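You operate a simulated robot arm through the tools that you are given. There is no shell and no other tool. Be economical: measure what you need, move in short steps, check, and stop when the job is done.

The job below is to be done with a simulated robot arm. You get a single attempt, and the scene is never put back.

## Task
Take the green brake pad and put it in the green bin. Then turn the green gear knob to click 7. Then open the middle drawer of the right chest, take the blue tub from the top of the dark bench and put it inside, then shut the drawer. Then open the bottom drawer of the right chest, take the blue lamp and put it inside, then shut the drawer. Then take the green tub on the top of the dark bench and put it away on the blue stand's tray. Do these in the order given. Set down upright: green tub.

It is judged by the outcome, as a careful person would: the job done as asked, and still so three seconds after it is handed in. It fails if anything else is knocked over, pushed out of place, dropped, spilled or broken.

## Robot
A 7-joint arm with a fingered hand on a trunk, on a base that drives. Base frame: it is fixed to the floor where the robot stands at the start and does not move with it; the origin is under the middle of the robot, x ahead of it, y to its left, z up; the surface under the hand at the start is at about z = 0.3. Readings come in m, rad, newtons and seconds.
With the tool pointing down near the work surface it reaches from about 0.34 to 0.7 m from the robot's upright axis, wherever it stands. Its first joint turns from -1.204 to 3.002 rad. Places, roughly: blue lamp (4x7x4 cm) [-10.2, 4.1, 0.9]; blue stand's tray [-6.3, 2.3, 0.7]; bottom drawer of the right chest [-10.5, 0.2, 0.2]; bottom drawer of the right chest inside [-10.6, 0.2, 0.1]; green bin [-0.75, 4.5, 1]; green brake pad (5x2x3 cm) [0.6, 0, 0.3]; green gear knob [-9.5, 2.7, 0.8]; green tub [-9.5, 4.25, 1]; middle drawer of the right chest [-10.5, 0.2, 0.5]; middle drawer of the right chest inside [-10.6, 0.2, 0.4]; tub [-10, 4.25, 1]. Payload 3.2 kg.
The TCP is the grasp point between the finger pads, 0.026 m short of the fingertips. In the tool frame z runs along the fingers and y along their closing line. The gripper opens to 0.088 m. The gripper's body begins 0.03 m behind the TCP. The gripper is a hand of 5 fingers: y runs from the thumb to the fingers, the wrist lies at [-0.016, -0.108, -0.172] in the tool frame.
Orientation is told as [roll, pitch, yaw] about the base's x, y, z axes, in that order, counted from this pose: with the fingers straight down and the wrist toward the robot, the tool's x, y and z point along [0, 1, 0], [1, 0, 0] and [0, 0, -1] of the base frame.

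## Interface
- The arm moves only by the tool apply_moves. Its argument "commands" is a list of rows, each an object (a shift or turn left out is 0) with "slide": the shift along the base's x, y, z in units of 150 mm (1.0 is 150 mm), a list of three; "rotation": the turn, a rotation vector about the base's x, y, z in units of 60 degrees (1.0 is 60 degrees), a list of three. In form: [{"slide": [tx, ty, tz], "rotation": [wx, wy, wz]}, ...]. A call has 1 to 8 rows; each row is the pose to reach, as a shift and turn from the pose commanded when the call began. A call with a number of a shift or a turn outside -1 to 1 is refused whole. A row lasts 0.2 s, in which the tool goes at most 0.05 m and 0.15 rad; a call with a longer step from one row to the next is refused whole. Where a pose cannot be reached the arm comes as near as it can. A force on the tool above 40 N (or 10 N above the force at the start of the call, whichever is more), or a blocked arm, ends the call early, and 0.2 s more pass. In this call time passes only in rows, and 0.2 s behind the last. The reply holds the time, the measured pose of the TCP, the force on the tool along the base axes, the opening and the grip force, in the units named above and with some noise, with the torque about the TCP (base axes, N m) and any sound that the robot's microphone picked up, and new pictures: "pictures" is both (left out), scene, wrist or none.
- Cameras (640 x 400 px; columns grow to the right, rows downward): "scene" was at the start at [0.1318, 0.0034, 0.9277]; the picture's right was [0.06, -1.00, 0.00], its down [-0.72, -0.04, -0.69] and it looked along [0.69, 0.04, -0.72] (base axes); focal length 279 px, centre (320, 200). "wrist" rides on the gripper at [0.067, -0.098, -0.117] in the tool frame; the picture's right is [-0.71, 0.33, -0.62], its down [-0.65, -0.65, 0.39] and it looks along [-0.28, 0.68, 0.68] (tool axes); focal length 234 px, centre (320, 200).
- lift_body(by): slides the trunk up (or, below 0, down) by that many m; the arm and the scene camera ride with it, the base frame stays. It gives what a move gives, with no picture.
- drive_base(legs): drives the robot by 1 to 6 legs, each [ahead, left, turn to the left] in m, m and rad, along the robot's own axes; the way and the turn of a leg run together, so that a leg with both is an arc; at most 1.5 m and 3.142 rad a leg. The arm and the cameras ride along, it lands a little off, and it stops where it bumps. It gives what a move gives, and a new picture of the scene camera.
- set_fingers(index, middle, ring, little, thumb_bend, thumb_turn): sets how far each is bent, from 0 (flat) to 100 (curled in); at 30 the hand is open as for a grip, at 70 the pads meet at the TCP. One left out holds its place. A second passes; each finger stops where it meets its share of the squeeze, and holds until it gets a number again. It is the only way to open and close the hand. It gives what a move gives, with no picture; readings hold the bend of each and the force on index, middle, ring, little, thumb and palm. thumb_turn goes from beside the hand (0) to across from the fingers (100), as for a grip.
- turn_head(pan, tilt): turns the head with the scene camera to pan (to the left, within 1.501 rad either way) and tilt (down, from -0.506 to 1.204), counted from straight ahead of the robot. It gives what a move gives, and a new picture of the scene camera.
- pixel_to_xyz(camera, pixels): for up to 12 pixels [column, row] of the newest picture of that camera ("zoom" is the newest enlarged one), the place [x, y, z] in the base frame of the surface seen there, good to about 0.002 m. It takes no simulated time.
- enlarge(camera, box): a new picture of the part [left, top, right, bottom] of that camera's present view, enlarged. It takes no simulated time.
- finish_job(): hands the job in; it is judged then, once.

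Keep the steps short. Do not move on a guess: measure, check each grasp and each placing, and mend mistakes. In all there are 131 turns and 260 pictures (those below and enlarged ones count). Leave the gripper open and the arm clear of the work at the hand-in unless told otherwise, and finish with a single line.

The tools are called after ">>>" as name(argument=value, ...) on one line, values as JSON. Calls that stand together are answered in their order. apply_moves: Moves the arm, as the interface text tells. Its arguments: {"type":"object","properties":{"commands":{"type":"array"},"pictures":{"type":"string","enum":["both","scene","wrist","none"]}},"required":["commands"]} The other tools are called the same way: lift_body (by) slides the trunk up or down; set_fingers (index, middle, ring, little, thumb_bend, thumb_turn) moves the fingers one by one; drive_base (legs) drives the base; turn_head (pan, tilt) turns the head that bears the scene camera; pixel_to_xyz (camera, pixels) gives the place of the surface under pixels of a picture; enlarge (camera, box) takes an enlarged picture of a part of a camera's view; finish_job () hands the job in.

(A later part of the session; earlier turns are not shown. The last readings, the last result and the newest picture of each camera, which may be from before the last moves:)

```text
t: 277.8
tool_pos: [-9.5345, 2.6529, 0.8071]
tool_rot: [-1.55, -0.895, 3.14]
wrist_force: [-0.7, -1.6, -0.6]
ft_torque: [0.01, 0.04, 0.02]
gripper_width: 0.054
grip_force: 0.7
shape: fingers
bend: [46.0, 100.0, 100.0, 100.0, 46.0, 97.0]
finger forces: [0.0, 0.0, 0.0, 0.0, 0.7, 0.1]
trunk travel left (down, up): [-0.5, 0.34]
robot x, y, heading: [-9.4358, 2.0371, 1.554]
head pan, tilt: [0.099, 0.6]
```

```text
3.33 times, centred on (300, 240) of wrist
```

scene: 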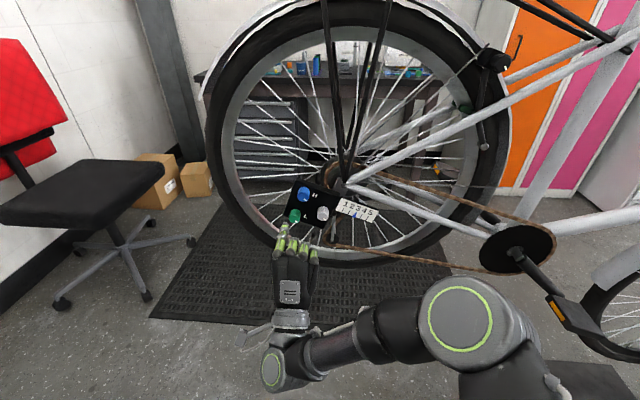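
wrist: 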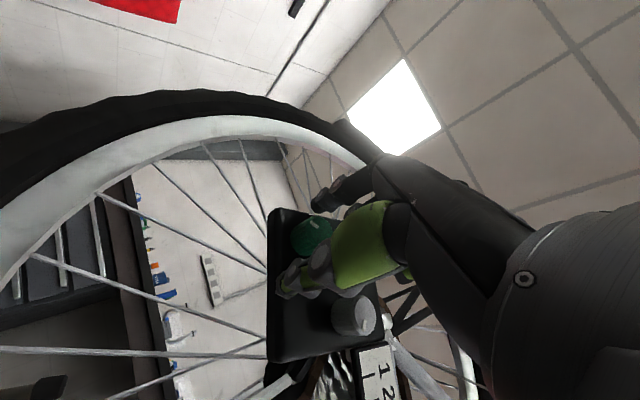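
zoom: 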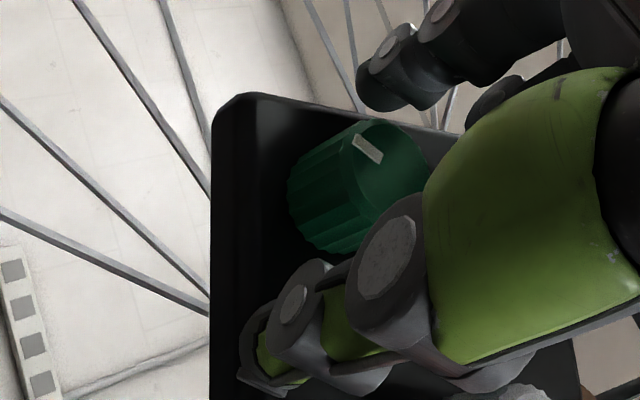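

Two more clockwise grips, then a look.

>>> set_fingers(index=74, thumb_bend=74)

>>> apply_moves(commands=[{"rotation": [0, 0.13, 0]}, {"rotation": [0, 0.26, 0]}, {"rotation": [0, 0.39, 0]}, {"rotation": [0, 0.52, 0]}, {"rotation": [0, 0.65, 0]}, {"rotation": [0, 0.78, 0]}, {"rotation": [0, 0.9, 0]}, {"rotation": [0, 1.0, 0]}], pictures="none")

>>> set_fingers(index=46, thumb_bend=46)

>>> apply_moves(commands=[{"rotation": [0, -0.13, 0]}, {"rotation": [0, -0.26, 0]}, {"rotation": [0, -0.39, 0]}, {"rotation": [0, -0.52, 0]}, {"rotation": [0, -0.65, 0]}, {"rotation": [0, -0.78, 0]}, {"rotation": [0, -0.9, 0]}, {"rotation": [0, -1.0, 0]}], pictures="none")

>>> set_fingers(index=74, thumb_bend=74)

>>> apply_moves(commands=[{"rotation": [0, 0.13, 0]}, {"rotation": [0, 0.26, 0]}, {"rotation": [0, 0.39, 0]}, {"rotation": [0, 0.52, 0]}, {"rotation": [0, 0.65, 0]}, {"rotation": [0, 0.78, 0]}, {"rotation": [0, 0.9, 0]}, {"rotation": [0, 1.0, 0]}], pictures="none")

>>> set_fingers(index=46, thumb_bend=46)

>>> apply_moves(commands=[{"slide": [0, -0.2, 0], "rotation": [0, -0.1, 0]}, {"slide": [0, -0.4, -0.05], "rotation": [0, -0.24, 0]}, {"slide": [0, -0.4, -0.35], "rotation": [0, -0.35, 0]}], pictures="none")

>>> enlarge(camera="scene", box=[282, 211, 306, 226])

```text
t: 278.8
tool_pos: [-9.5343, 2.6525, 0.8067]
tool_rot: [-1.552, -0.9, -3.143]
wrist_force: [-0.4, -0.5, 0.3]
ft_torque: [0.0, 0.01, 0.0]
gripper_width: 0.0208
grip_force: 9.9
shape: fingers
bend: [60.0, 100.0, 100.0, 100.0, 65.0, 97.0]
finger forces: [9.5, 0.1, 0.0, 0.0, 9.6, 0.0]
trunk travel left (down, up): [-0.5, 0.34]
robot x, y, heading: [-9.4368, 2.0372, 1.552]
head pan, tilt: [0.099, 0.6]
```

```text
t: 280.6
tool_pos: [-9.5364, 2.654, 0.8058]
tool_rot: [1.586, -1.194, 0.003]
wrist_force: [1.8, -5.4, -11.7]
ft_torque: [-0.13, -0.25, 0.07]
gripper_width: 0.0213
grip_force: 12.5
shape: fingers
bend: [62.0, 100.0, 100.0, 100.0, 62.0, 100.0]
finger forces: [6.8, 0.0, 0.0, 0.0, 18.4, 0.0]
trunk travel left (down, up): [-0.5, 0.34]
robot x, y, heading: [-9.4364, 2.0381, 1.553]
head pan, tilt: [0.099, 0.6]
```

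```text
t: 281.6
tool_pos: [-9.5361, 2.6521, 0.8067]
tool_rot: [1.594, -1.196, -0.004]
wrist_force: [-0.1, 0.0, 0.0]
ft_torque: [0.01, -0.02, -0.01]
gripper_width: 0.0537
grip_force: 0.1
shape: fingers
bend: [46.0, 100.0, 100.0, 100.0, 46.0, 97.0]
finger forces: [0.0, 0.1, 0.0, 0.1, 0.0, 0.0]
trunk travel left (down, up): [-0.5, 0.34]
robot x, y, heading: [-9.436, 2.0389, 1.549]
head pan, tilt: [0.099, 0.6]
```

```text
t: 283.4
tool_pos: [-9.5359, 2.6534, 0.8077]
tool_rot: [-1.551, -0.896, 3.138]
wrist_force: [0.2, 0.6, -0.5]
ft_torque: [0.03, -0.03, -0.03]
gripper_width: 0.0544
grip_force: 0.3
shape: fingers
bend: [46.0, 100.0, 100.0, 100.0, 46.0, 97.0]
finger forces: [0.0, 0.1, 0.0, 0.0, 0.2, 0.1]
trunk travel left (down, up): [-0.5, 0.34]
robot x, y, heading: [-9.4381, 2.0335, 1.553]
head pan, tilt: [0.099, 0.6]
```

```text
t: 284.4
tool_pos: [-9.5349, 2.6526, 0.808]
tool_rot: [-1.552, -0.9, 3.14]
wrist_force: [0.1, -0.5, -0.8]
ft_torque: [0.05, -0.03, 0.0]
gripper_width: 0.021
grip_force: 10.5
shape: fingers
bend: [60.0, 100.0, 100.0, 100.0, 64.0, 97.0]
finger forces: [9.5, 0.1, 0.0, 0.0, 10.3, 0.0]
trunk travel left (down, up): [-0.5, 0.34]
robot x, y, heading: [-9.4383, 2.0371, 1.554]
head pan, tilt: [0.099, 0.6]
```

```text
t: 286.1
tool_pos: [-9.5346, 2.6526, 0.806]
tool_rot: [1.586, -1.192, 0.001]
wrist_force: [5.3, -7.8, -12.4]
ft_torque: [-0.12, -0.27, 0.02]
gripper_width: 0.0212
grip_force: 13.3
shape: fingers
bend: [62.0, 100.0, 100.0, 100.0, 62.0, 100.0]
finger forces: [6.4, 0.1, 0.0, 0.0, 20.5, 0.0]
trunk travel left (down, up): [-0.5, 0.34]
robot x, y, heading: [-9.433, 2.0318, 1.556]
head pan, tilt: [0.099, 0.6]
```

```text
t: 287.1
tool_pos: [-9.5353, 2.6518, 0.8075]
tool_rot: [1.595, -1.196, -0.003]
wrist_force: [0.1, 0.3, -0.4]
ft_torque: [0.01, 0.01, 0.03]
gripper_width: 0.054
grip_force: 0.0
shape: fingers
bend: [46.0, 100.0, 100.0, 100.0, 46.0, 97.0]
finger forces: [0.0, 0.0, 0.1, 0.1, 0.0, 0.0]
trunk travel left (down, up): [-0.5, 0.34]
robot x, y, heading: [-9.4341, 2.0357, 1.548]
head pan, tilt: [0.099, 0.6]
```

```text
t: 287.9
tool_pos: [-9.5367, 2.5923, 0.755]
tool_rot: [1.738, -1.565, -0.148]
wrist_force: [-0.6, -0.3, 0.1]
ft_torque: [0.01, -0.04, -0.01]
gripper_width: 0.0538
grip_force: 0.0
shape: fingers
bend: [46.0, 100.0, 100.0, 100.0, 46.0, 97.0]
finger forces: [0.0, 0.0, 0.0, 0.0, 0.0, 0.1]
trunk travel left (down, up): [-0.5, 0.34]
robot x, y, heading: [-9.4371, 2.0327, 1.552]
head pan, tilt: [0.099, 0.6]
```

```text
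16.00 times, centred on (294, 218) of scene
```

zoom: 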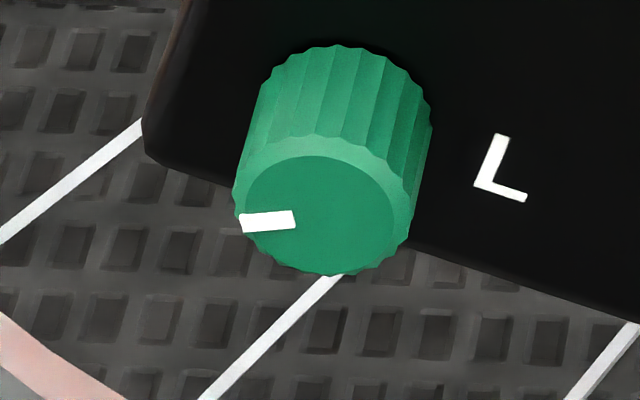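

Second stop at 240°: the range is 0–240°, start in the middle (120°). All rests so far lie at multiples of 30° except one → most likely 8 clicks of 30°. Test: turn back only ~20° from 240° and see whether it snaps to 210°.

>>> apply_moves(commands=[{"slide": [0.0, 0, 0.2]}, {"slide": [0.0, 0.05, 0.35]}, {"slide": [0.0, 0.25, 0.35]}, {"slide": [0.0, 0.4, 0.35]}], pictures="none")

>>> set_fingers(index=74, thumb_bend=74)

>>> apply_moves(commands=[{"rotation": [0, -0.05, 0]}, {"rotation": [0, -0.1, 0]}, {"rotation": [0, -0.15, 0]}, {"rotation": [0, -0.2, 0]}, {"rotation": [0, -0.25, 0]}, {"rotation": [0, -0.3, 0]}, {"rotation": [0, -0.34, 0]}], pictures="none")

>>> set_fingers(index=46, thumb_bend=46)

>>> apply_moves(commands=[{"slide": [0, -0.2, 0]}, {"slide": [0, -0.4, -0.05]}, {"slide": [0, -0.4, -0.35]}], pictures="none")

>>> enlarge(camera="scene", box=[282, 211, 306, 226])

```text
t: 288.9
tool_pos: [-9.5365, 2.6524, 0.8099]
tool_rot: [1.714, -1.561, -0.123]
wrist_force: [-0.3, -0.4, -0.5]
ft_torque: [0.0, 0.01, 0.0]
gripper_width: 0.0538
grip_force: 0.0
shape: fingers
bend: [46.0, 100.0, 100.0, 100.0, 46.0, 97.0]
finger forces: [0.0, 0.0, 0.0, 0.0, 0.1, 0.0]
trunk travel left (down, up): [-0.5, 0.34]
robot x, y, heading: [-9.4358, 2.0367, 1.556]
head pan, tilt: [0.099, 0.6]
```

```text
t: 289.9
tool_pos: [-9.5346, 2.6517, 0.808]
tool_rot: [1.429, -1.563, 0.16]
wrist_force: [1.7, -1.5, -7.4]
ft_torque: [-0.07, -0.07, -0.01]
gripper_width: 0.0209
grip_force: 10.8
shape: fingers
bend: [61.0, 100.0, 100.0, 100.0, 62.0, 97.0]
finger forces: [7.6, 0.0, 0.0, 0.1, 14.6, 0.0]
trunk travel left (down, up): [-0.5, 0.34]
robot x, y, heading: [-9.4381, 2.0346, 1.555]
head pan, tilt: [0.099, 0.6]
```

```text
t: 291.6
tool_pos: [-9.5357, 2.6526, 0.8089]
tool_rot: [-1.557, -1.224, -3.137]
wrist_force: [2.6, -1.9, -0.9]
ft_torque: [0.04, -0.02, -0.03]
gripper_width: 0.0206
grip_force: 10.4
shape: fingers
bend: [61.0, 100.0, 100.0, 100.0, 63.0, 97.0]
finger forces: [8.7, 0.1, 0.0, 0.0, 11.5, 0.1]
trunk travel left (down, up): [-0.5, 0.34]
robot x, y, heading: [-9.4372, 2.0355, 1.553]
head pan, tilt: [0.099, 0.6]
```

```text
t: 292.6
tool_pos: [-9.5364, 2.6529, 0.8076]
tool_rot: [-1.554, -1.224, -3.137]
wrist_force: [-0.7, 0.5, 0.3]
ft_torque: [-0.01, 0.05, -0.02]
gripper_width: 0.054
grip_force: 0.1
shape: fingers
bend: [46.0, 100.0, 100.0, 100.0, 46.0, 97.0]
finger forces: [0.0, 0.0, 0.0, 0.0, 0.0, 0.1]
trunk travel left (down, up): [-0.5, 0.34]
robot x, y, heading: [-9.4388, 2.0368, 1.548]
head pan, tilt: [0.099, 0.6]
```

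```text
t: 293.4
tool_pos: [-9.5363, 2.5912, 0.7531]
tool_rot: [-1.554, -1.224, -3.137]
wrist_force: [-0.3, 0.0, 0.6]
ft_torque: [0.01, 0.0, -0.04]
gripper_width: 0.054
grip_force: 0.1
shape: fingers
bend: [46.0, 100.0, 100.0, 100.0, 46.0, 97.0]
finger forces: [0.0, 0.1, 0.0, 0.0, 0.0, 0.0]
trunk travel left (down, up): [-0.5, 0.34]
robot x, y, heading: [-9.4374, 2.0359, 1.552]
head pan, tilt: [0.099, 0.6]
```

```text
16.00 times, centred on (294, 218) of scene
```

zoom: 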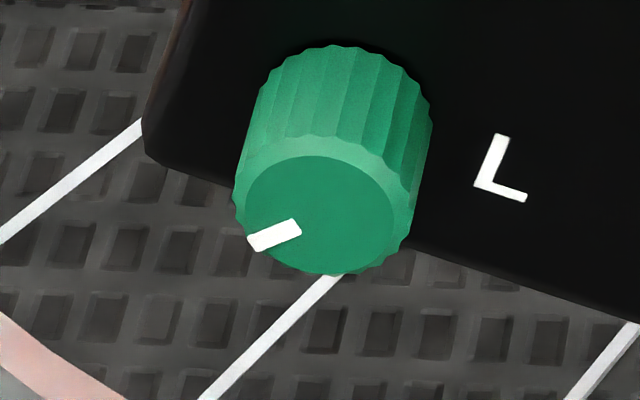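

It stayed at 220° (turned exactly with the hand), so there are no coarse 30° detents. I test for fine detents with two 5° turns.

>>> apply_moves(commands=[{"slide": [0.0, 0, 0.2]}, {"slide": [0.0, 0.05, 0.36], "rotation": [0, 0.1, 0]}, {"slide": [0.0, 0.25, 0.36], "rotation": [0, 0.2, 0]}, {"slide": [0.0, 0.4, 0.36], "rotation": [0, 0.2, 0]}], pictures="none")

>>> set_fingers(index=74, thumb_bend=74)

>>> apply_moves(commands=[{"rotation": [0, -0.04, 0]}, {"rotation": [0, -0.085, 0]}], pictures="none")

>>> set_fingers(index=46, thumb_bend=46)

>>> apply_moves(commands=[{"slide": [0, -0.2, 0]}, {"slide": [0, -0.4, -0.05]}, {"slide": [0, -0.4, -0.35]}], pictures="none")

>>> enlarge(camera="scene", box=[282, 211, 306, 226])

>>> apply_moves(commands=[{"slide": [0.0, 0, 0.2]}, {"slide": [0.0, 0.05, 0.36], "rotation": [0, 0.085, 0]}, {"slide": [0.0, 0.25, 0.36], "rotation": [0, 0.085, 0]}, {"slide": [0.0, 0.4, 0.36], "rotation": [0, 0.085, 0]}], pictures="none")

>>> set_fingers(index=74, thumb_bend=74)

>>> apply_moves(commands=[{"rotation": [0, -0.04, 0]}, {"rotation": [0, -0.085, 0]}], pictures="none")

>>> set_fingers(index=46, thumb_bend=46)

>>> apply_moves(commands=[{"slide": [0, -0.2, 0]}, {"slide": [0, -0.4, -0.05]}, {"slide": [0, -0.4, -0.35]}], pictures="none")

>>> enlarge(camera="scene", box=[282, 211, 306, 226])

```text
t: 294.4
tool_pos: [-9.5369, 2.6546, 0.8068]
tool_rot: [-1.551, -1.434, -3.14]
wrist_force: [-0.3, -0.2, 0.1]
ft_torque: [0.04, -0.01, 0.0]
gripper_width: 0.0539
grip_force: 0.2
shape: fingers
bend: [46.0, 100.0, 100.0, 100.0, 46.0, 97.0]
finger forces: [0.0, 0.1, 0.0, 0.1, 0.0, 0.0]
trunk travel left (down, up): [-0.5, 0.34]
robot x, y, heading: [-9.4378, 2.0357, 1.553]
head pan, tilt: [0.099, 0.6]
```

```text
t: 295.4
tool_pos: [-9.5371, 2.6544, 0.8074]
tool_rot: [-1.543, -1.433, 3.133]
wrist_force: [1.1, -6.2, -8.3]
ft_torque: [-0.29, -0.04, 0.02]
gripper_width: 0.0216
grip_force: 12.8
shape: fingers
bend: [61.0, 100.0, 100.0, 100.0, 62.0, 97.0]
finger forces: [7.1, 0.1, 0.0, 0.0, 19.0, 0.0]
trunk travel left (down, up): [-0.5, 0.34]
robot x, y, heading: [-9.4373, 2.0366, 1.55]
head pan, tilt: [0.099, 0.6]
```

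```text
t: 295.9
tool_pos: [-9.5376, 2.654, 0.8075]
tool_rot: [-1.553, -1.345, -3.139]
wrist_force: [0.0, -3.6, -7.4]
ft_torque: [-0.23, 0.04, 0.02]
gripper_width: 0.021
grip_force: 12.7
shape: fingers
bend: [61.0, 100.0, 100.0, 100.0, 62.0, 95.0]
finger forces: [6.9, 0.1, 0.1, 0.0, 19.0, 0.0]
trunk travel left (down, up): [-0.5, 0.34]
robot x, y, heading: [-9.4389, 2.0321, 1.556]
head pan, tilt: [0.099, 0.6]
```

```text
t: 296.9
tool_pos: [-9.5358, 2.6528, 0.8087]
tool_rot: [-1.556, -1.345, -3.135]
wrist_force: [-0.5, -0.3, 0.5]
ft_torque: [-0.01, 0.03, 0.02]
gripper_width: 0.0536
grip_force: 0.3
shape: fingers
bend: [46.0, 100.0, 100.0, 100.0, 46.0, 97.0]
finger forces: [0.0, 0.1, 0.1, 0.0, 0.3, 0.0]
trunk travel left (down, up): [-0.5, 0.34]
robot x, y, heading: [-9.4351, 2.0346, 1.552]
head pan, tilt: [0.099, 0.6]
```

```text
t: 297.8
tool_pos: [-9.538, 2.5938, 0.7547]
tool_rot: [-1.553, -1.344, -3.135]
wrist_force: [-0.2, -0.4, 0.4]
ft_torque: [0.0, -0.02, -0.01]
gripper_width: 0.0539
grip_force: 0.0
shape: fingers
bend: [46.0, 100.0, 100.0, 100.0, 46.0, 97.0]
finger forces: [0.1, 0.1, 0.0, 0.0, 0.0, 0.1]
trunk travel left (down, up): [-0.5, 0.34]
robot x, y, heading: [-9.437, 2.0383, 1.552]
head pan, tilt: [0.099, 0.6]
```

```text
16.00 times, centred on (294, 218) of scene
```

zoom: 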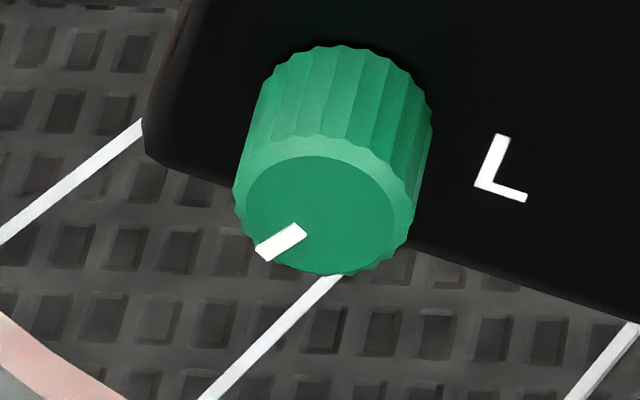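

```text
t: 298.8
tool_pos: [-9.5363, 2.6532, 0.812]
tool_rot: [-1.562, -1.433, -3.13]
wrist_force: [1.0, -2.6, -0.8]
ft_torque: [-0.11, 0.01, 0.03]
gripper_width: 0.0542
grip_force: 0.5
shape: fingers
bend: [46.0, 100.0, 100.0, 100.0, 46.0, 97.0]
finger forces: [0.0, 0.0, 0.0, 0.0, 2.0, 0.0]
trunk travel left (down, up): [-0.5, 0.34]
robot x, y, heading: [-9.4367, 2.0363, 1.553]
head pan, tilt: [0.099, 0.6]
```

```text
t: 299.8
tool_pos: [-9.536, 2.6543, 0.8103]
tool_rot: [-1.538, -1.432, 3.13]
wrist_force: [2.2, -7.8, -12.0]
ft_torque: [-0.44, -0.08, -0.06]
gripper_width: 0.0231
grip_force: 15.6
shape: fingers
bend: [72.0, 100.0, 100.0, 100.0, 60.0, 97.0]
finger forces: [6.1, 0.0, 0.1, 0.0, 24.4, 0.0]
trunk travel left (down, up): [-0.5, 0.34]
robot x, y, heading: [-9.4379, 2.0325, 1.552]
head pan, tilt: [0.099, 0.6]
```

```text
t: 300.4
tool_pos: [-9.5361, 2.6535, 0.8104]
tool_rot: [-1.554, -1.345, -3.137]
wrist_force: [2.1, -8.5, -9.8]
ft_torque: [-0.38, 0.0, 0.02]
gripper_width: 0.0227
grip_force: 14.7
shape: fingers
bend: [72.0, 100.0, 100.0, 100.0, 60.0, 96.0]
finger forces: [5.9, 0.0, 0.0, 0.0, 24.1, 0.1]
trunk travel left (down, up): [-0.5, 0.34]
robot x, y, heading: [-9.4363, 2.0341, 1.548]
head pan, tilt: [0.099, 0.6]
```

```text
t: 301.4
tool_pos: [-9.537, 2.6521, 0.8113]
tool_rot: [-1.566, -1.343, -3.128]
wrist_force: [-1.3, -5.6, 1.0]
ft_torque: [-0.14, 0.04, -0.05]
gripper_width: 0.0506
grip_force: 2.7
shape: fingers
bend: [46.0, 100.0, 100.0, 100.0, 47.0, 97.0]
finger forces: [0.0, 0.0, 0.0, 0.1, 5.3, 0.0]
trunk travel left (down, up): [-0.5, 0.34]
robot x, y, heading: [-9.4365, 2.035, 1.555]
head pan, tilt: [0.099, 0.6]
```

```text
t: 302.1
tool_pos: [-9.537, 2.593, 0.7582]
tool_rot: [-1.557, -1.346, -3.136]
wrist_force: [0.9, -0.3, -0.4]
ft_torque: [0.02, 0.01, 0.0]
gripper_width: 0.0539
grip_force: 0.1
shape: fingers
bend: [46.0, 100.0, 100.0, 100.0, 46.0, 97.0]
finger forces: [0.1, 0.0, 0.0, 0.0, 0.0, 0.0]
trunk travel left (down, up): [-0.5, 0.34]
robot x, y, heading: [-9.4345, 2.0369, 1.553]
head pan, tilt: [0.099, 0.6]
```

```text
16.00 times, centred on (294, 218) of scene
```

zoom: 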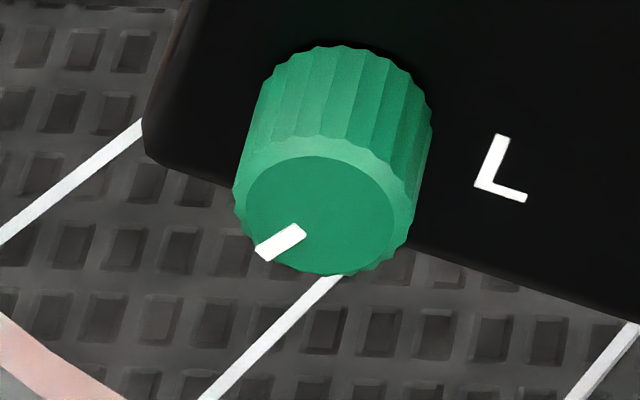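

Decisive: a 5° hand turn moved the mark 11° (220°→210°), and all rests are multiples of 10°: 24 clicks of 10°, zero at the 12-o'clock stop, start at click 12. Click 7 = 70° from the stop (mark horizontal to the right). I turn counter-clockwise 2×60°.

>>> apply_moves(commands=[{"slide": [0.005, 0, 0.2], "rotation": [0, 0.14, 0]}, {"slide": [0.005, 0.05, 0.33], "rotation": [0, 0.28, 0]}, {"slide": [0.005, 0.1, 0.33], "rotation": [0, 0.42, 0]}, {"slide": [0.005, 0.25, 0.33], "rotation": [0, 0.55, 0]}, {"slide": [0.005, 0.39, 0.33], "rotation": [0, 0.55, 0]}], pictures="none")

>>> set_fingers(index=74, thumb_bend=74)

>>> apply_moves(commands=[{"rotation": [0, -0.13, 0]}, {"rotation": [0, -0.26, 0]}, {"rotation": [0, -0.39, 0]}, {"rotation": [0, -0.52, 0]}, {"rotation": [0, -0.65, 0]}, {"rotation": [0, -0.78, 0]}, {"rotation": [0, -0.9, 0]}, {"rotation": [0, -1.0, 0]}], pictures="none")

>>> set_fingers(index=46, thumb_bend=46)

>>> apply_moves(commands=[{"rotation": [0, 0.13, 0]}, {"rotation": [0, 0.26, 0]}, {"rotation": [0, 0.39, 0]}, {"rotation": [0, 0.52, 0]}, {"rotation": [0, 0.65, 0]}, {"rotation": [0, 0.78, 0]}, {"rotation": [0, 0.9, 0]}, {"rotation": [0, 1.0, 0]}], pictures="none")

>>> set_fingers(index=74, thumb_bend=74)

>>> apply_moves(commands=[{"rotation": [0, -0.13, 0]}, {"rotation": [0, -0.26, 0]}, {"rotation": [0, -0.39, 0]}, {"rotation": [0, -0.52, 0]}, {"rotation": [0, -0.65, 0]}, {"rotation": [0, -0.78, 0]}, {"rotation": [0, -0.9, 0]}, {"rotation": [0, -1.0, 0]}], pictures="none")

>>> set_fingers(index=46, thumb_bend=46)

>>> apply_moves(commands=[{"slide": [0, -0.2, 0], "rotation": [0, 0.1, 0]}, {"slide": [0, -0.4, -0.05], "rotation": [0, 0.24, 0]}, {"slide": [0, -0.4, -0.35], "rotation": [0, 0.38, 0]}], pictures="none")

>>> enlarge(camera="scene", box=[282, 211, 306, 226])

```text
t: 303.4
tool_pos: [-9.5349, 2.6526, 0.807]
tool_rot: [1.593, -1.219, -0.003]
wrist_force: [-0.4, 0.2, -0.1]
ft_torque: [0.0, -0.01, -0.01]
gripper_width: 0.0541
grip_force: 0.0
shape: fingers
bend: [46.0, 100.0, 100.0, 100.0, 46.0, 97.0]
finger forces: [0.0, 0.0, 0.1, 0.0, 0.0, 0.1]
trunk travel left (down, up): [-0.5, 0.34]
robot x, y, heading: [-9.4352, 2.0381, 1.552]
head pan, tilt: [0.099, 0.6]
```

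```text
t: 304.4
tool_pos: [-9.5367, 2.6529, 0.8055]
tool_rot: [1.59, -1.221, 0.003]
wrist_force: [-1.2, -1.1, -5.0]
ft_torque: [-0.05, -0.03, 0.0]
gripper_width: 0.0209
grip_force: 11.4
shape: fingers
bend: [61.0, 100.0, 100.0, 100.0, 63.0, 97.0]
finger forces: [7.9, 0.0, 0.1, 0.1, 13.5, 0.0]
trunk travel left (down, up): [-0.5, 0.34]
robot x, y, heading: [-9.4371, 2.0372, 1.554]
head pan, tilt: [0.099, 0.6]
```

```text
t: 306.1
tool_pos: [-9.5346, 2.6531, 0.8065]
tool_rot: [-1.55, -0.87, 3.138]
wrist_force: [-3.1, 2.7, 2.1]
ft_torque: [0.07, 0.01, 0.05]
gripper_width: 0.0199
grip_force: 9.6
shape: fingers
bend: [58.0, 100.0, 100.0, 100.0, 66.0, 97.0]
finger forces: [11.4, 0.1, 0.1, 0.0, 7.0, 0.0]
trunk travel left (down, up): [-0.5, 0.34]
robot x, y, heading: [-9.4391, 2.0345, 1.551]
head pan, tilt: [0.099, 0.6]
```

```text
t: 307.1
tool_pos: [-9.5342, 2.6524, 0.8084]
tool_rot: [-1.553, -0.877, 3.141]
wrist_force: [0.5, 0.0, 0.5]
ft_torque: [-0.04, 0.0, 0.01]
gripper_width: 0.0539
grip_force: 0.9
shape: fingers
bend: [46.0, 100.0, 100.0, 100.0, 46.0, 97.0]
finger forces: [0.1, 0.1, 0.0, 0.0, 0.3, 0.0]
trunk travel left (down, up): [-0.5, 0.34]
robot x, y, heading: [-9.4337, 2.0355, 1.554]
head pan, tilt: [0.099, 0.6]
```

```text
t: 308.9
tool_pos: [-9.5353, 2.6495, 0.8081]
tool_rot: [1.593, -1.22, -0.003]
wrist_force: [-1.1, -0.4, -0.1]
ft_torque: [0.03, -0.01, 0.01]
gripper_width: 0.0538
grip_force: 0.0
shape: fingers
bend: [46.0, 100.0, 100.0, 100.0, 46.0, 97.0]
finger forces: [0.0, 0.0, 0.1, 0.0, 0.0, 0.0]
trunk travel left (down, up): [-0.5, 0.34]
robot x, y, heading: [-9.4306, 2.0327, 1.546]
head pan, tilt: [0.099, 0.6]
```

```text
t: 309.9
tool_pos: [-9.5354, 2.6516, 0.8067]
tool_rot: [1.588, -1.222, 0.004]
wrist_force: [-0.5, -1.5, -7.3]
ft_torque: [-0.08, -0.06, 0.04]
gripper_width: 0.0205
grip_force: 11.1
shape: fingers
bend: [61.0, 100.0, 100.0, 100.0, 63.0, 97.0]
finger forces: [7.5, 0.0, 0.0, 0.0, 14.2, 0.0]
trunk travel left (down, up): [-0.5, 0.34]
robot x, y, heading: [-9.4357, 2.039, 1.551]
head pan, tilt: [0.099, 0.6]
```

```text
t: 311.8
tool_pos: [-9.5346, 2.6519, 0.807]
tool_rot: [-1.551, -0.87, 3.139]
wrist_force: [-5.5, -2.7, 1.3]
ft_torque: [0.03, 0.01, 0.14]
gripper_width: 0.0195
grip_force: 10.6
shape: fingers
bend: [58.0, 100.0, 100.0, 100.0, 66.0, 97.0]
finger forces: [12.5, 0.0, 0.1, 0.0, 7.6, 0.1]
trunk travel left (down, up): [-0.5, 0.34]
robot x, y, heading: [-9.4374, 2.0387, 1.551]
head pan, tilt: [0.099, 0.6]
```

```text
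t: 312.8
tool_pos: [-9.5337, 2.6531, 0.8084]
tool_rot: [-1.555, -0.875, 3.142]
wrist_force: [0.6, -0.7, 0.2]
ft_torque: [0.0, 0.02, 0.0]
gripper_width: 0.0542
grip_force: 0.0
shape: fingers
bend: [46.0, 100.0, 100.0, 100.0, 46.0, 97.0]
finger forces: [0.1, 0.0, 0.0, 0.0, 0.1, 0.0]
trunk travel left (down, up): [-0.5, 0.34]
robot x, y, heading: [-9.4372, 2.0337, 1.55]
head pan, tilt: [0.099, 0.6]
```

```text
t: 313.6
tool_pos: [-9.5379, 2.59, 0.7558]
tool_rot: [-1.561, -1.275, -3.129]
wrist_force: [0.7, 0.4, 0.0]
ft_torque: [-0.03, 0.03, 0.02]
gripper_width: 0.0543
grip_force: 0.0
shape: fingers
bend: [46.0, 100.0, 100.0, 100.0, 46.0, 97.0]
finger forces: [0.0, 0.1, 0.0, 0.1, 0.0, 0.0]
trunk travel left (down, up): [-0.5, 0.34]
robot x, y, heading: [-9.4368, 2.0359, 1.554]
head pan, tilt: [0.099, 0.6]
```

```text
16.00 times, centred on (294, 218) of scene
```

zoom: 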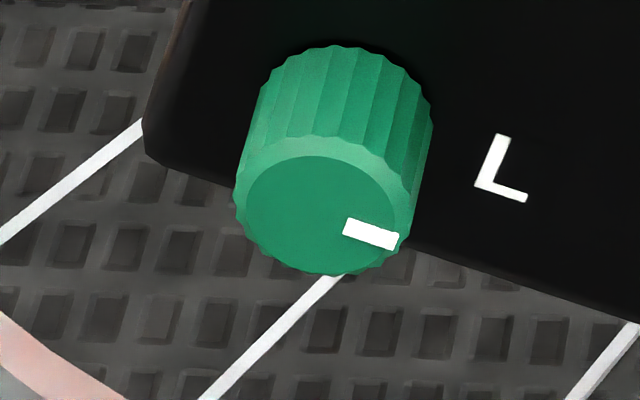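

At 90°. Now a 16° turn: if detents are 10°, it should snap to 70°.

>>> apply_moves(commands=[{"slide": [0.01, 0, 0.2], "rotation": [0, 0.14, 0]}, {"slide": [0.01, 0.05, 0.345], "rotation": [0, 0.28, 0]}, {"slide": [0.01, 0.25, 0.345], "rotation": [0, 0.28, 0]}, {"slide": [0.01, 0.41, 0.345], "rotation": [0, 0.28, 0]}], pictures="none")

>>> set_fingers(index=74, thumb_bend=74)

>>> apply_moves(commands=[{"rotation": [0, -0.04, 0]}, {"rotation": [0, -0.08, 0]}, {"rotation": [0, -0.12, 0]}, {"rotation": [0, -0.16, 0]}, {"rotation": [0, -0.2, 0]}, {"rotation": [0, -0.24, 0]}, {"rotation": [0, -0.27, 0]}], pictures="none")

>>> set_fingers(index=46, thumb_bend=46)

>>> apply_moves(commands=[{"slide": [0, -0.2, 0]}, {"slide": [0, -0.4, -0.05]}, {"slide": [0, -0.4, -0.35]}], pictures="none")

>>> enlarge(camera="scene", box=[282, 211, 306, 226])

```text
t: 314.6
tool_pos: [-9.5355, 2.6506, 0.8069]
tool_rot: [-1.754, -1.565, -2.935]
wrist_force: [-0.2, -0.5, -0.1]
ft_torque: [-0.02, 0.03, 0.0]
gripper_width: 0.0544
grip_force: 0.1
shape: fingers
bend: [46.0, 100.0, 100.0, 100.0, 46.0, 97.0]
finger forces: [0.0, 0.0, 0.1, 0.0, 0.1, 0.0]
trunk travel left (down, up): [-0.5, 0.34]
robot x, y, heading: [-9.4347, 2.0353, 1.549]
head pan, tilt: [0.099, 0.6]
```

```text
t: 315.6
tool_pos: [-9.535, 2.6513, 0.8069]
tool_rot: [-1.57, -1.564, -3.124]
wrist_force: [-0.2, -0.5, -1.7]
ft_torque: [-0.01, 0.0, 0.01]
gripper_width: 0.0209
grip_force: 9.6
shape: fingers
bend: [61.0, 100.0, 100.0, 100.0, 64.0, 97.0]
finger forces: [8.5, 0.0, 0.0, 0.0, 11.2, 0.0]
trunk travel left (down, up): [-0.5, 0.34]
robot x, y, heading: [-9.4357, 2.036, 1.55]
head pan, tilt: [0.099, 0.6]
```

```text
t: 317.1
tool_pos: [-9.5353, 2.6531, 0.8067]
tool_rot: [-1.56, -1.279, -3.133]
wrist_force: [0.7, -4.5, -1.0]
ft_torque: [-0.03, 0.03, 0.0]
gripper_width: 0.0209
grip_force: 10.2
shape: fingers
bend: [61.0, 100.0, 100.0, 100.0, 64.0, 97.0]
finger forces: [9.4, 0.1, 0.0, 0.1, 11.7, 0.0]
trunk travel left (down, up): [-0.5, 0.34]
robot x, y, heading: [-9.4368, 2.0341, 1.552]
head pan, tilt: [0.099, 0.6]
```

```text
t: 318.1
tool_pos: [-9.5341, 2.6523, 0.8074]
tool_rot: [-1.555, -1.28, -3.139]
wrist_force: [0.0, -0.1, -0.4]
ft_torque: [0.04, 0.03, 0.02]
gripper_width: 0.054
grip_force: 0.1
shape: fingers
bend: [46.0, 100.0, 100.0, 100.0, 46.0, 97.0]
finger forces: [0.0, 0.0, 0.0, 0.0, 0.1, 0.0]
trunk travel left (down, up): [-0.5, 0.34]
robot x, y, heading: [-9.4388, 2.0381, 1.555]
head pan, tilt: [0.099, 0.6]
```

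```text
t: 318.9
tool_pos: [-9.5319, 2.5928, 0.7541]
tool_rot: [-1.557, -1.278, -3.134]
wrist_force: [0.2, -0.3, 0.5]
ft_torque: [0.02, 0.02, 0.0]
gripper_width: 0.0536
grip_force: 0.1
shape: fingers
bend: [46.0, 100.0, 100.0, 100.0, 46.0, 97.0]
finger forces: [0.1, 0.0, 0.1, 0.0, 0.0, 0.0]
trunk travel left (down, up): [-0.5, 0.34]
robot x, y, heading: [-9.436, 2.0381, 1.549]
head pan, tilt: [0.099, 0.6]
```

```text
16.00 times, centred on (294, 218) of scene
```

zoom: 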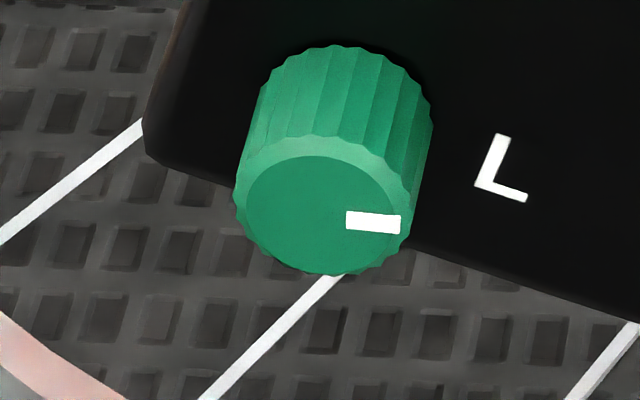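

Mark is now ~75° (turned 14–15° for 16°), not snapped to 70. To detect detents directly I compare the mark gripped vs. released from the same wrist-camera pose, for a few small turns.

>>> apply_moves(commands=[{"slide": [-0.02, 0, 0.2], "rotation": [0, -0.14, 0]}, {"slide": [-0.02, 0.05, 0.355], "rotation": [0, -0.28, 0]}, {"slide": [-0.02, 0.25, 0.355], "rotation": [0, -0.35, 0]}, {"slide": [-0.02, 0.4, 0.355], "rotation": [0, -0.35, 0]}], pictures="none")

>>> enlarge(camera="wrist", box=[284, 200, 348, 240])

>>> set_fingers(index=74, thumb_bend=74)

>>> enlarge(camera="wrist", box=[284, 200, 348, 240])

>>> apply_moves(commands=[{"rotation": [0, 0.03, 0]}, {"rotation": [0, 0.06, 0]}], pictures="none")

>>> enlarge(camera="wrist", box=[284, 200, 348, 240])

>>> set_fingers(index=46, thumb_bend=46)

>>> enlarge(camera="wrist", box=[284, 200, 348, 240])

```text
t: 319.9
tool_pos: [-9.537, 2.6536, 0.8077]
tool_rot: [-1.555, -0.914, -3.139]
wrist_force: [0.3, -0.2, -0.3]
ft_torque: [0.0, 0.01, -0.02]
gripper_width: 0.0545
grip_force: 0.3
shape: fingers
bend: [46.0, 100.0, 100.0, 100.0, 46.0, 98.0]
finger forces: [0.0, 0.1, 0.0, 0.1, 0.4, 0.1]
trunk travel left (down, up): [-0.5, 0.34]
robot x, y, heading: [-9.4332, 2.0355, 1.552]
head pan, tilt: [0.099, 0.6]
```

```text
10.00 times, centred on (316, 220) of wrist
```

zoom: 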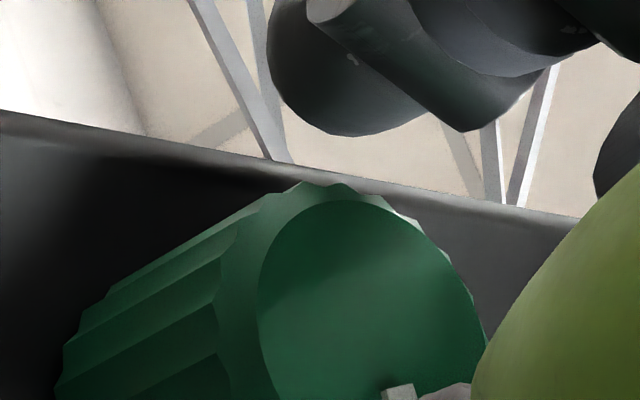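

```text
t: 320.9
tool_pos: [-9.5361, 2.6533, 0.8069]
tool_rot: [-1.552, -0.915, -3.138]
wrist_force: [-0.1, 2.4, 1.2]
ft_torque: [0.04, 0.03, -0.01]
gripper_width: 0.0202
grip_force: 9.3
shape: fingers
bend: [60.0, 100.0, 100.0, 100.0, 65.0, 97.0]
finger forces: [9.5, 0.0, 0.0, 0.1, 7.9, 0.1]
trunk travel left (down, up): [-0.5, 0.34]
robot x, y, heading: [-9.4357, 2.0374, 1.55]
head pan, tilt: [0.099, 0.6]
```

```text
10.00 times, centred on (316, 220) of wrist
```

zoom: 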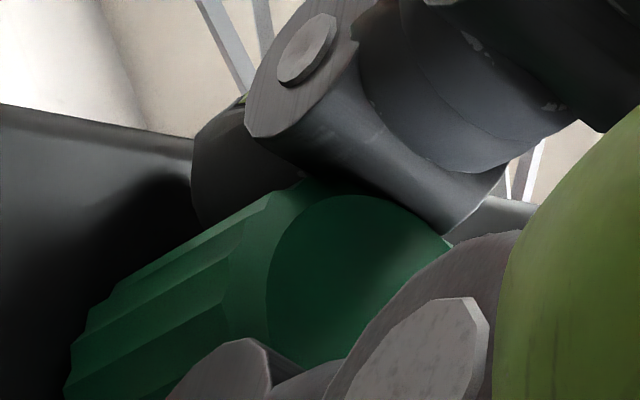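

```text
t: 321.6
tool_pos: [-9.5371, 2.6522, 0.8057]
tool_rot: [-1.552, -0.978, -3.139]
wrist_force: [1.9, 3.5, -0.1]
ft_torque: [0.03, -0.04, -0.03]
gripper_width: 0.02
grip_force: 8.8
shape: fingers
bend: [60.0, 100.0, 100.0, 100.0, 65.0, 98.0]
finger forces: [8.5, 0.0, 0.1, 0.0, 9.3, 0.0]
trunk travel left (down, up): [-0.5, 0.34]
robot x, y, heading: [-9.4369, 2.036, 1.554]
head pan, tilt: [0.099, 0.6]
```

```text
10.00 times, centred on (316, 220) of wrist
```

zoom: 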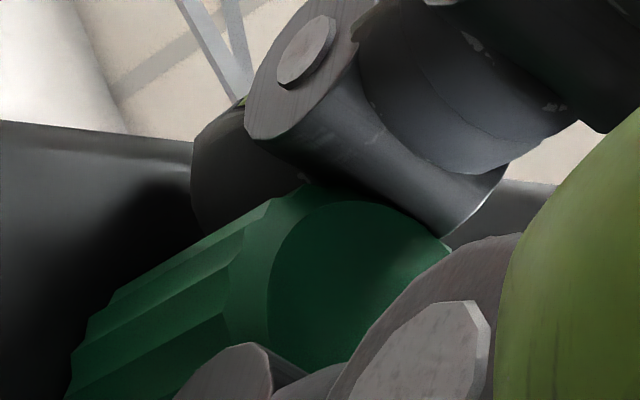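

```text
t: 322.6
tool_pos: [-9.5379, 2.6518, 0.8064]
tool_rot: [-1.551, -0.976, -3.139]
wrist_force: [-0.3, 0.1, -0.6]
ft_torque: [0.04, 0.02, 0.01]
gripper_width: 0.0538
grip_force: 0.1
shape: fingers
bend: [46.0, 100.0, 100.0, 100.0, 46.0, 97.0]
finger forces: [0.1, 0.0, 0.1, 0.1, 0.0, 0.0]
trunk travel left (down, up): [-0.5, 0.34]
robot x, y, heading: [-9.4356, 2.0367, 1.553]
head pan, tilt: [0.099, 0.6]
```

```text
10.00 times, centred on (316, 220) of wrist
```

zoom: 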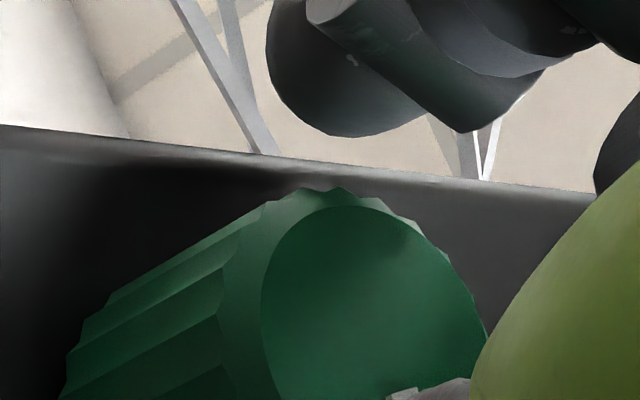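

No snapping visible: friction only, so clicks must be heard. Perhaps the microphone (head) is too far. I lower the trunk by 0.2 m, bring the arm back up, and turn slowly again.

>>> apply_moves(commands=[{"slide": [0, -0.2, 0]}, {"slide": [0, -0.45, 0]}, {"slide": [0, -0.7, 0]}], pictures="none")

>>> lift_body(by=-0.2)

>>> apply_moves(commands=[{"slide": [0, 0, 0.25]}, {"slide": [0, 0, 0.5]}, {"slide": [0, 0, 0.75]}, {"slide": [0, 0, 1.0]}], pictures="none")

>>> apply_moves(commands=[{"slide": [0, 0, 0.15]}, {"slide": [0, 0, 0.333]}, {"slide": [0, 0.25, 0.333]}], pictures="scene")

```text
t: 323.6
tool_pos: [-9.5201, 2.5513, 0.7859]
tool_rot: [-1.442, -0.989, 3.011]
wrist_force: [-0.8, -0.8, 0.0]
ft_torque: [0.04, -0.02, 0.02]
gripper_width: 0.054
grip_force: 0.0
shape: fingers
bend: [46.0, 100.0, 100.0, 100.0, 46.0, 97.0]
finger forces: [0.1, 0.0, 0.0, 0.0, 0.1, 0.1]
trunk travel left (down, up): [-0.5, 0.34]
robot x, y, heading: [-9.4334, 2.0372, 1.554]
head pan, tilt: [0.099, 0.6]
stopped in row 3: the arm was blocked; the commanded pose is now the measured one
```

```text
t: 325.7
tool_pos: [-9.5208, 2.5508, 0.5864]
tool_rot: [-1.445, -0.991, 3.016]
wrist_force: [0.2, 0.3, 0.3]
ft_torque: [0.02, -0.03, -0.01]
gripper_width: 0.0538
grip_force: 0.1
shape: fingers
bend: [46.0, 100.0, 100.0, 100.0, 46.0, 97.0]
finger forces: [0.0, 0.0, 0.0, 0.0, 0.0, 0.1]
trunk travel left (down, up): [-0.3, 0.54]
robot x, y, heading: [-9.4361, 2.0346, 1.553]
head pan, tilt: [0.099, 0.6]
```

```text
t: 326.7
tool_pos: [-9.5224, 2.5485, 0.7358]
tool_rot: [-1.446, -0.982, 3.023]
wrist_force: [-1.1, 0.1, -0.2]
ft_torque: [0.0, 0.0, 0.02]
gripper_width: 0.0542
grip_force: 0.1
shape: fingers
bend: [46.0, 100.0, 100.0, 100.0, 46.0, 97.0]
finger forces: [0.1, 0.1, 0.1, 0.1, 0.0, 0.1]
trunk travel left (down, up): [-0.3, 0.54]
robot x, y, heading: [-9.4387, 2.033, 1.553]
head pan, tilt: [0.099, 0.6]
```

```text
t: 327.5
tool_pos: [-9.5239, 2.5875, 0.7847]
tool_rot: [-1.446, -0.985, 3.022]
wrist_force: [-0.1, 0.0, 0.1]
ft_torque: [0.01, 0.0, 0.02]
gripper_width: 0.0539
grip_force: 0.1
shape: fingers
bend: [46.0, 100.0, 100.0, 100.0, 46.0, 97.0]
finger forces: [0.0, 0.0, 0.1, 0.0, 0.0, 0.1]
trunk travel left (down, up): [-0.3, 0.54]
robot x, y, heading: [-9.4375, 2.0371, 1.549]
head pan, tilt: [0.099, 0.6]
```

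scene: 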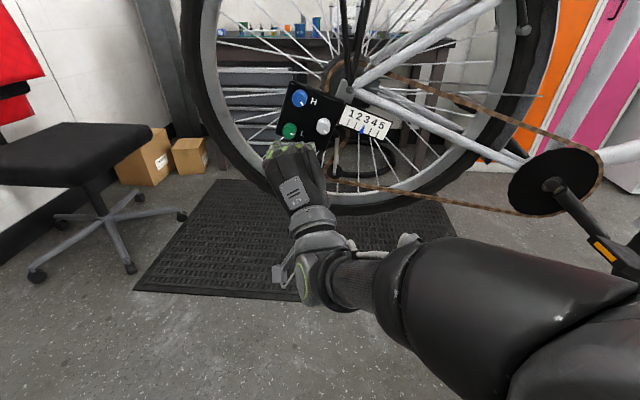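

Blocked briefly (elbow), then fine; small orientation fix. Approach, grip, and turn slowly clockwise listening from nearer.

>>> apply_moves(commands=[{"slide": [-0.084, 0.1, 0.145], "rotation": [0.057, 0, 0.03]}, {"slide": [-0.084, 0.3, 0.145], "rotation": [0.057, 0, 0.03]}, {"slide": [-0.084, 0.43, 0.145], "rotation": [0.057, 0, 0.03]}], pictures="none")

>>> set_fingers(index=74, thumb_bend=74)

>>> apply_moves(commands=[{"rotation": [0, 0.06, 0]}, {"rotation": [0, 0.12, 0]}, {"rotation": [0, 0.18, 0]}, {"rotation": [0, 0.24, 0]}, {"rotation": [0, 0.3, 0]}, {"rotation": [0, 0.36, 0]}, {"rotation": [0, 0.42, 0]}, {"rotation": [0, 0.48, 0]}], pictures="none")

>>> apply_moves(commands=[{"rotation": [0, 0.06, 0]}, {"rotation": [0, 0.12, 0]}, {"rotation": [0, 0.18, 0]}, {"rotation": [0, 0.24, 0]}, {"rotation": [0, 0.3, 0]}, {"rotation": [0, 0.36, 0]}, {"rotation": [0, 0.42, 0]}, {"rotation": [0, 0.48, 0]}], pictures="none")

>>> enlarge(camera="scene", box=[260, 70, 400, 180])

```text
t: 328.3
tool_pos: [-9.5378, 2.6523, 0.8046]
tool_rot: [-1.557, -0.99, -3.138]
wrist_force: [0.3, -0.1, 0.5]
ft_torque: [-0.07, 0.01, 0.01]
gripper_width: 0.0543
grip_force: 0.4
shape: fingers
bend: [46.0, 100.0, 100.0, 100.0, 46.0, 97.0]
finger forces: [0.0, 0.1, 0.0, 0.0, 0.6, 0.1]
trunk travel left (down, up): [-0.3, 0.54]
robot x, y, heading: [-9.4339, 2.0341, 1.55]
head pan, tilt: [0.099, 0.6]
```

```text
t: 329.3
tool_pos: [-9.5367, 2.6525, 0.8049]
tool_rot: [-1.555, -0.986, -3.14]
wrist_force: [-1.0, 2.2, 2.1]
ft_torque: [0.04, -0.01, 0.05]
gripper_width: 0.0198
grip_force: 8.2
shape: fingers
bend: [60.0, 100.0, 100.0, 100.0, 66.0, 97.0]
finger forces: [10.1, 0.1, 0.1, 0.0, 7.5, 0.0]
trunk travel left (down, up): [-0.3, 0.54]
robot x, y, heading: [-9.4344, 2.0362, 1.551]
head pan, tilt: [0.099, 0.6]
```

```text
t: 331.1
tool_pos: [-9.5353, 2.6519, 0.8045]
tool_rot: [-1.538, -1.491, 3.127]
wrist_force: [-4.7, 4.8, -4.9]
ft_torque: [-0.08, -0.02, -0.01]
gripper_width: 0.0199
grip_force: 9.1
shape: fingers
bend: [60.0, 100.0, 100.0, 100.0, 65.0, 96.0]
finger forces: [7.2, 0.0, 0.0, 0.1, 11.1, 0.1]
trunk travel left (down, up): [-0.3, 0.54]
robot x, y, heading: [-9.4378, 2.0373, 1.552]
head pan, tilt: [0.099, 0.6]
```

```text
t: 332.9
tool_pos: [-9.5369, 2.6537, 0.805]
tool_rot: [1.585, -1.147, 0.004]
wrist_force: [-5.7, 2.6, -5.2]
ft_torque: [-0.14, 0.0, 0.05]
gripper_width: 0.0197
grip_force: 9.5
shape: fingers
bend: [62.0, 100.0, 100.0, 100.0, 64.0, 96.0]
finger forces: [5.8, 0.0, 0.0, 0.0, 13.0, 0.0]
trunk travel left (down, up): [-0.3, 0.54]
robot x, y, heading: [-9.4405, 2.037, 1.554]
head pan, tilt: [0.099, 0.6]
```

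```text
3.64 times, centred on (330, 125) of scene
```

zoom: 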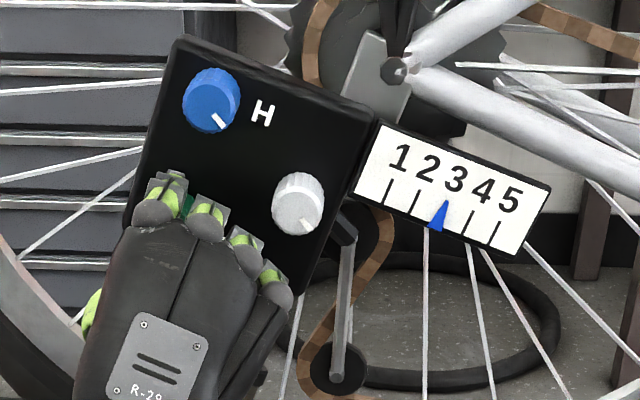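

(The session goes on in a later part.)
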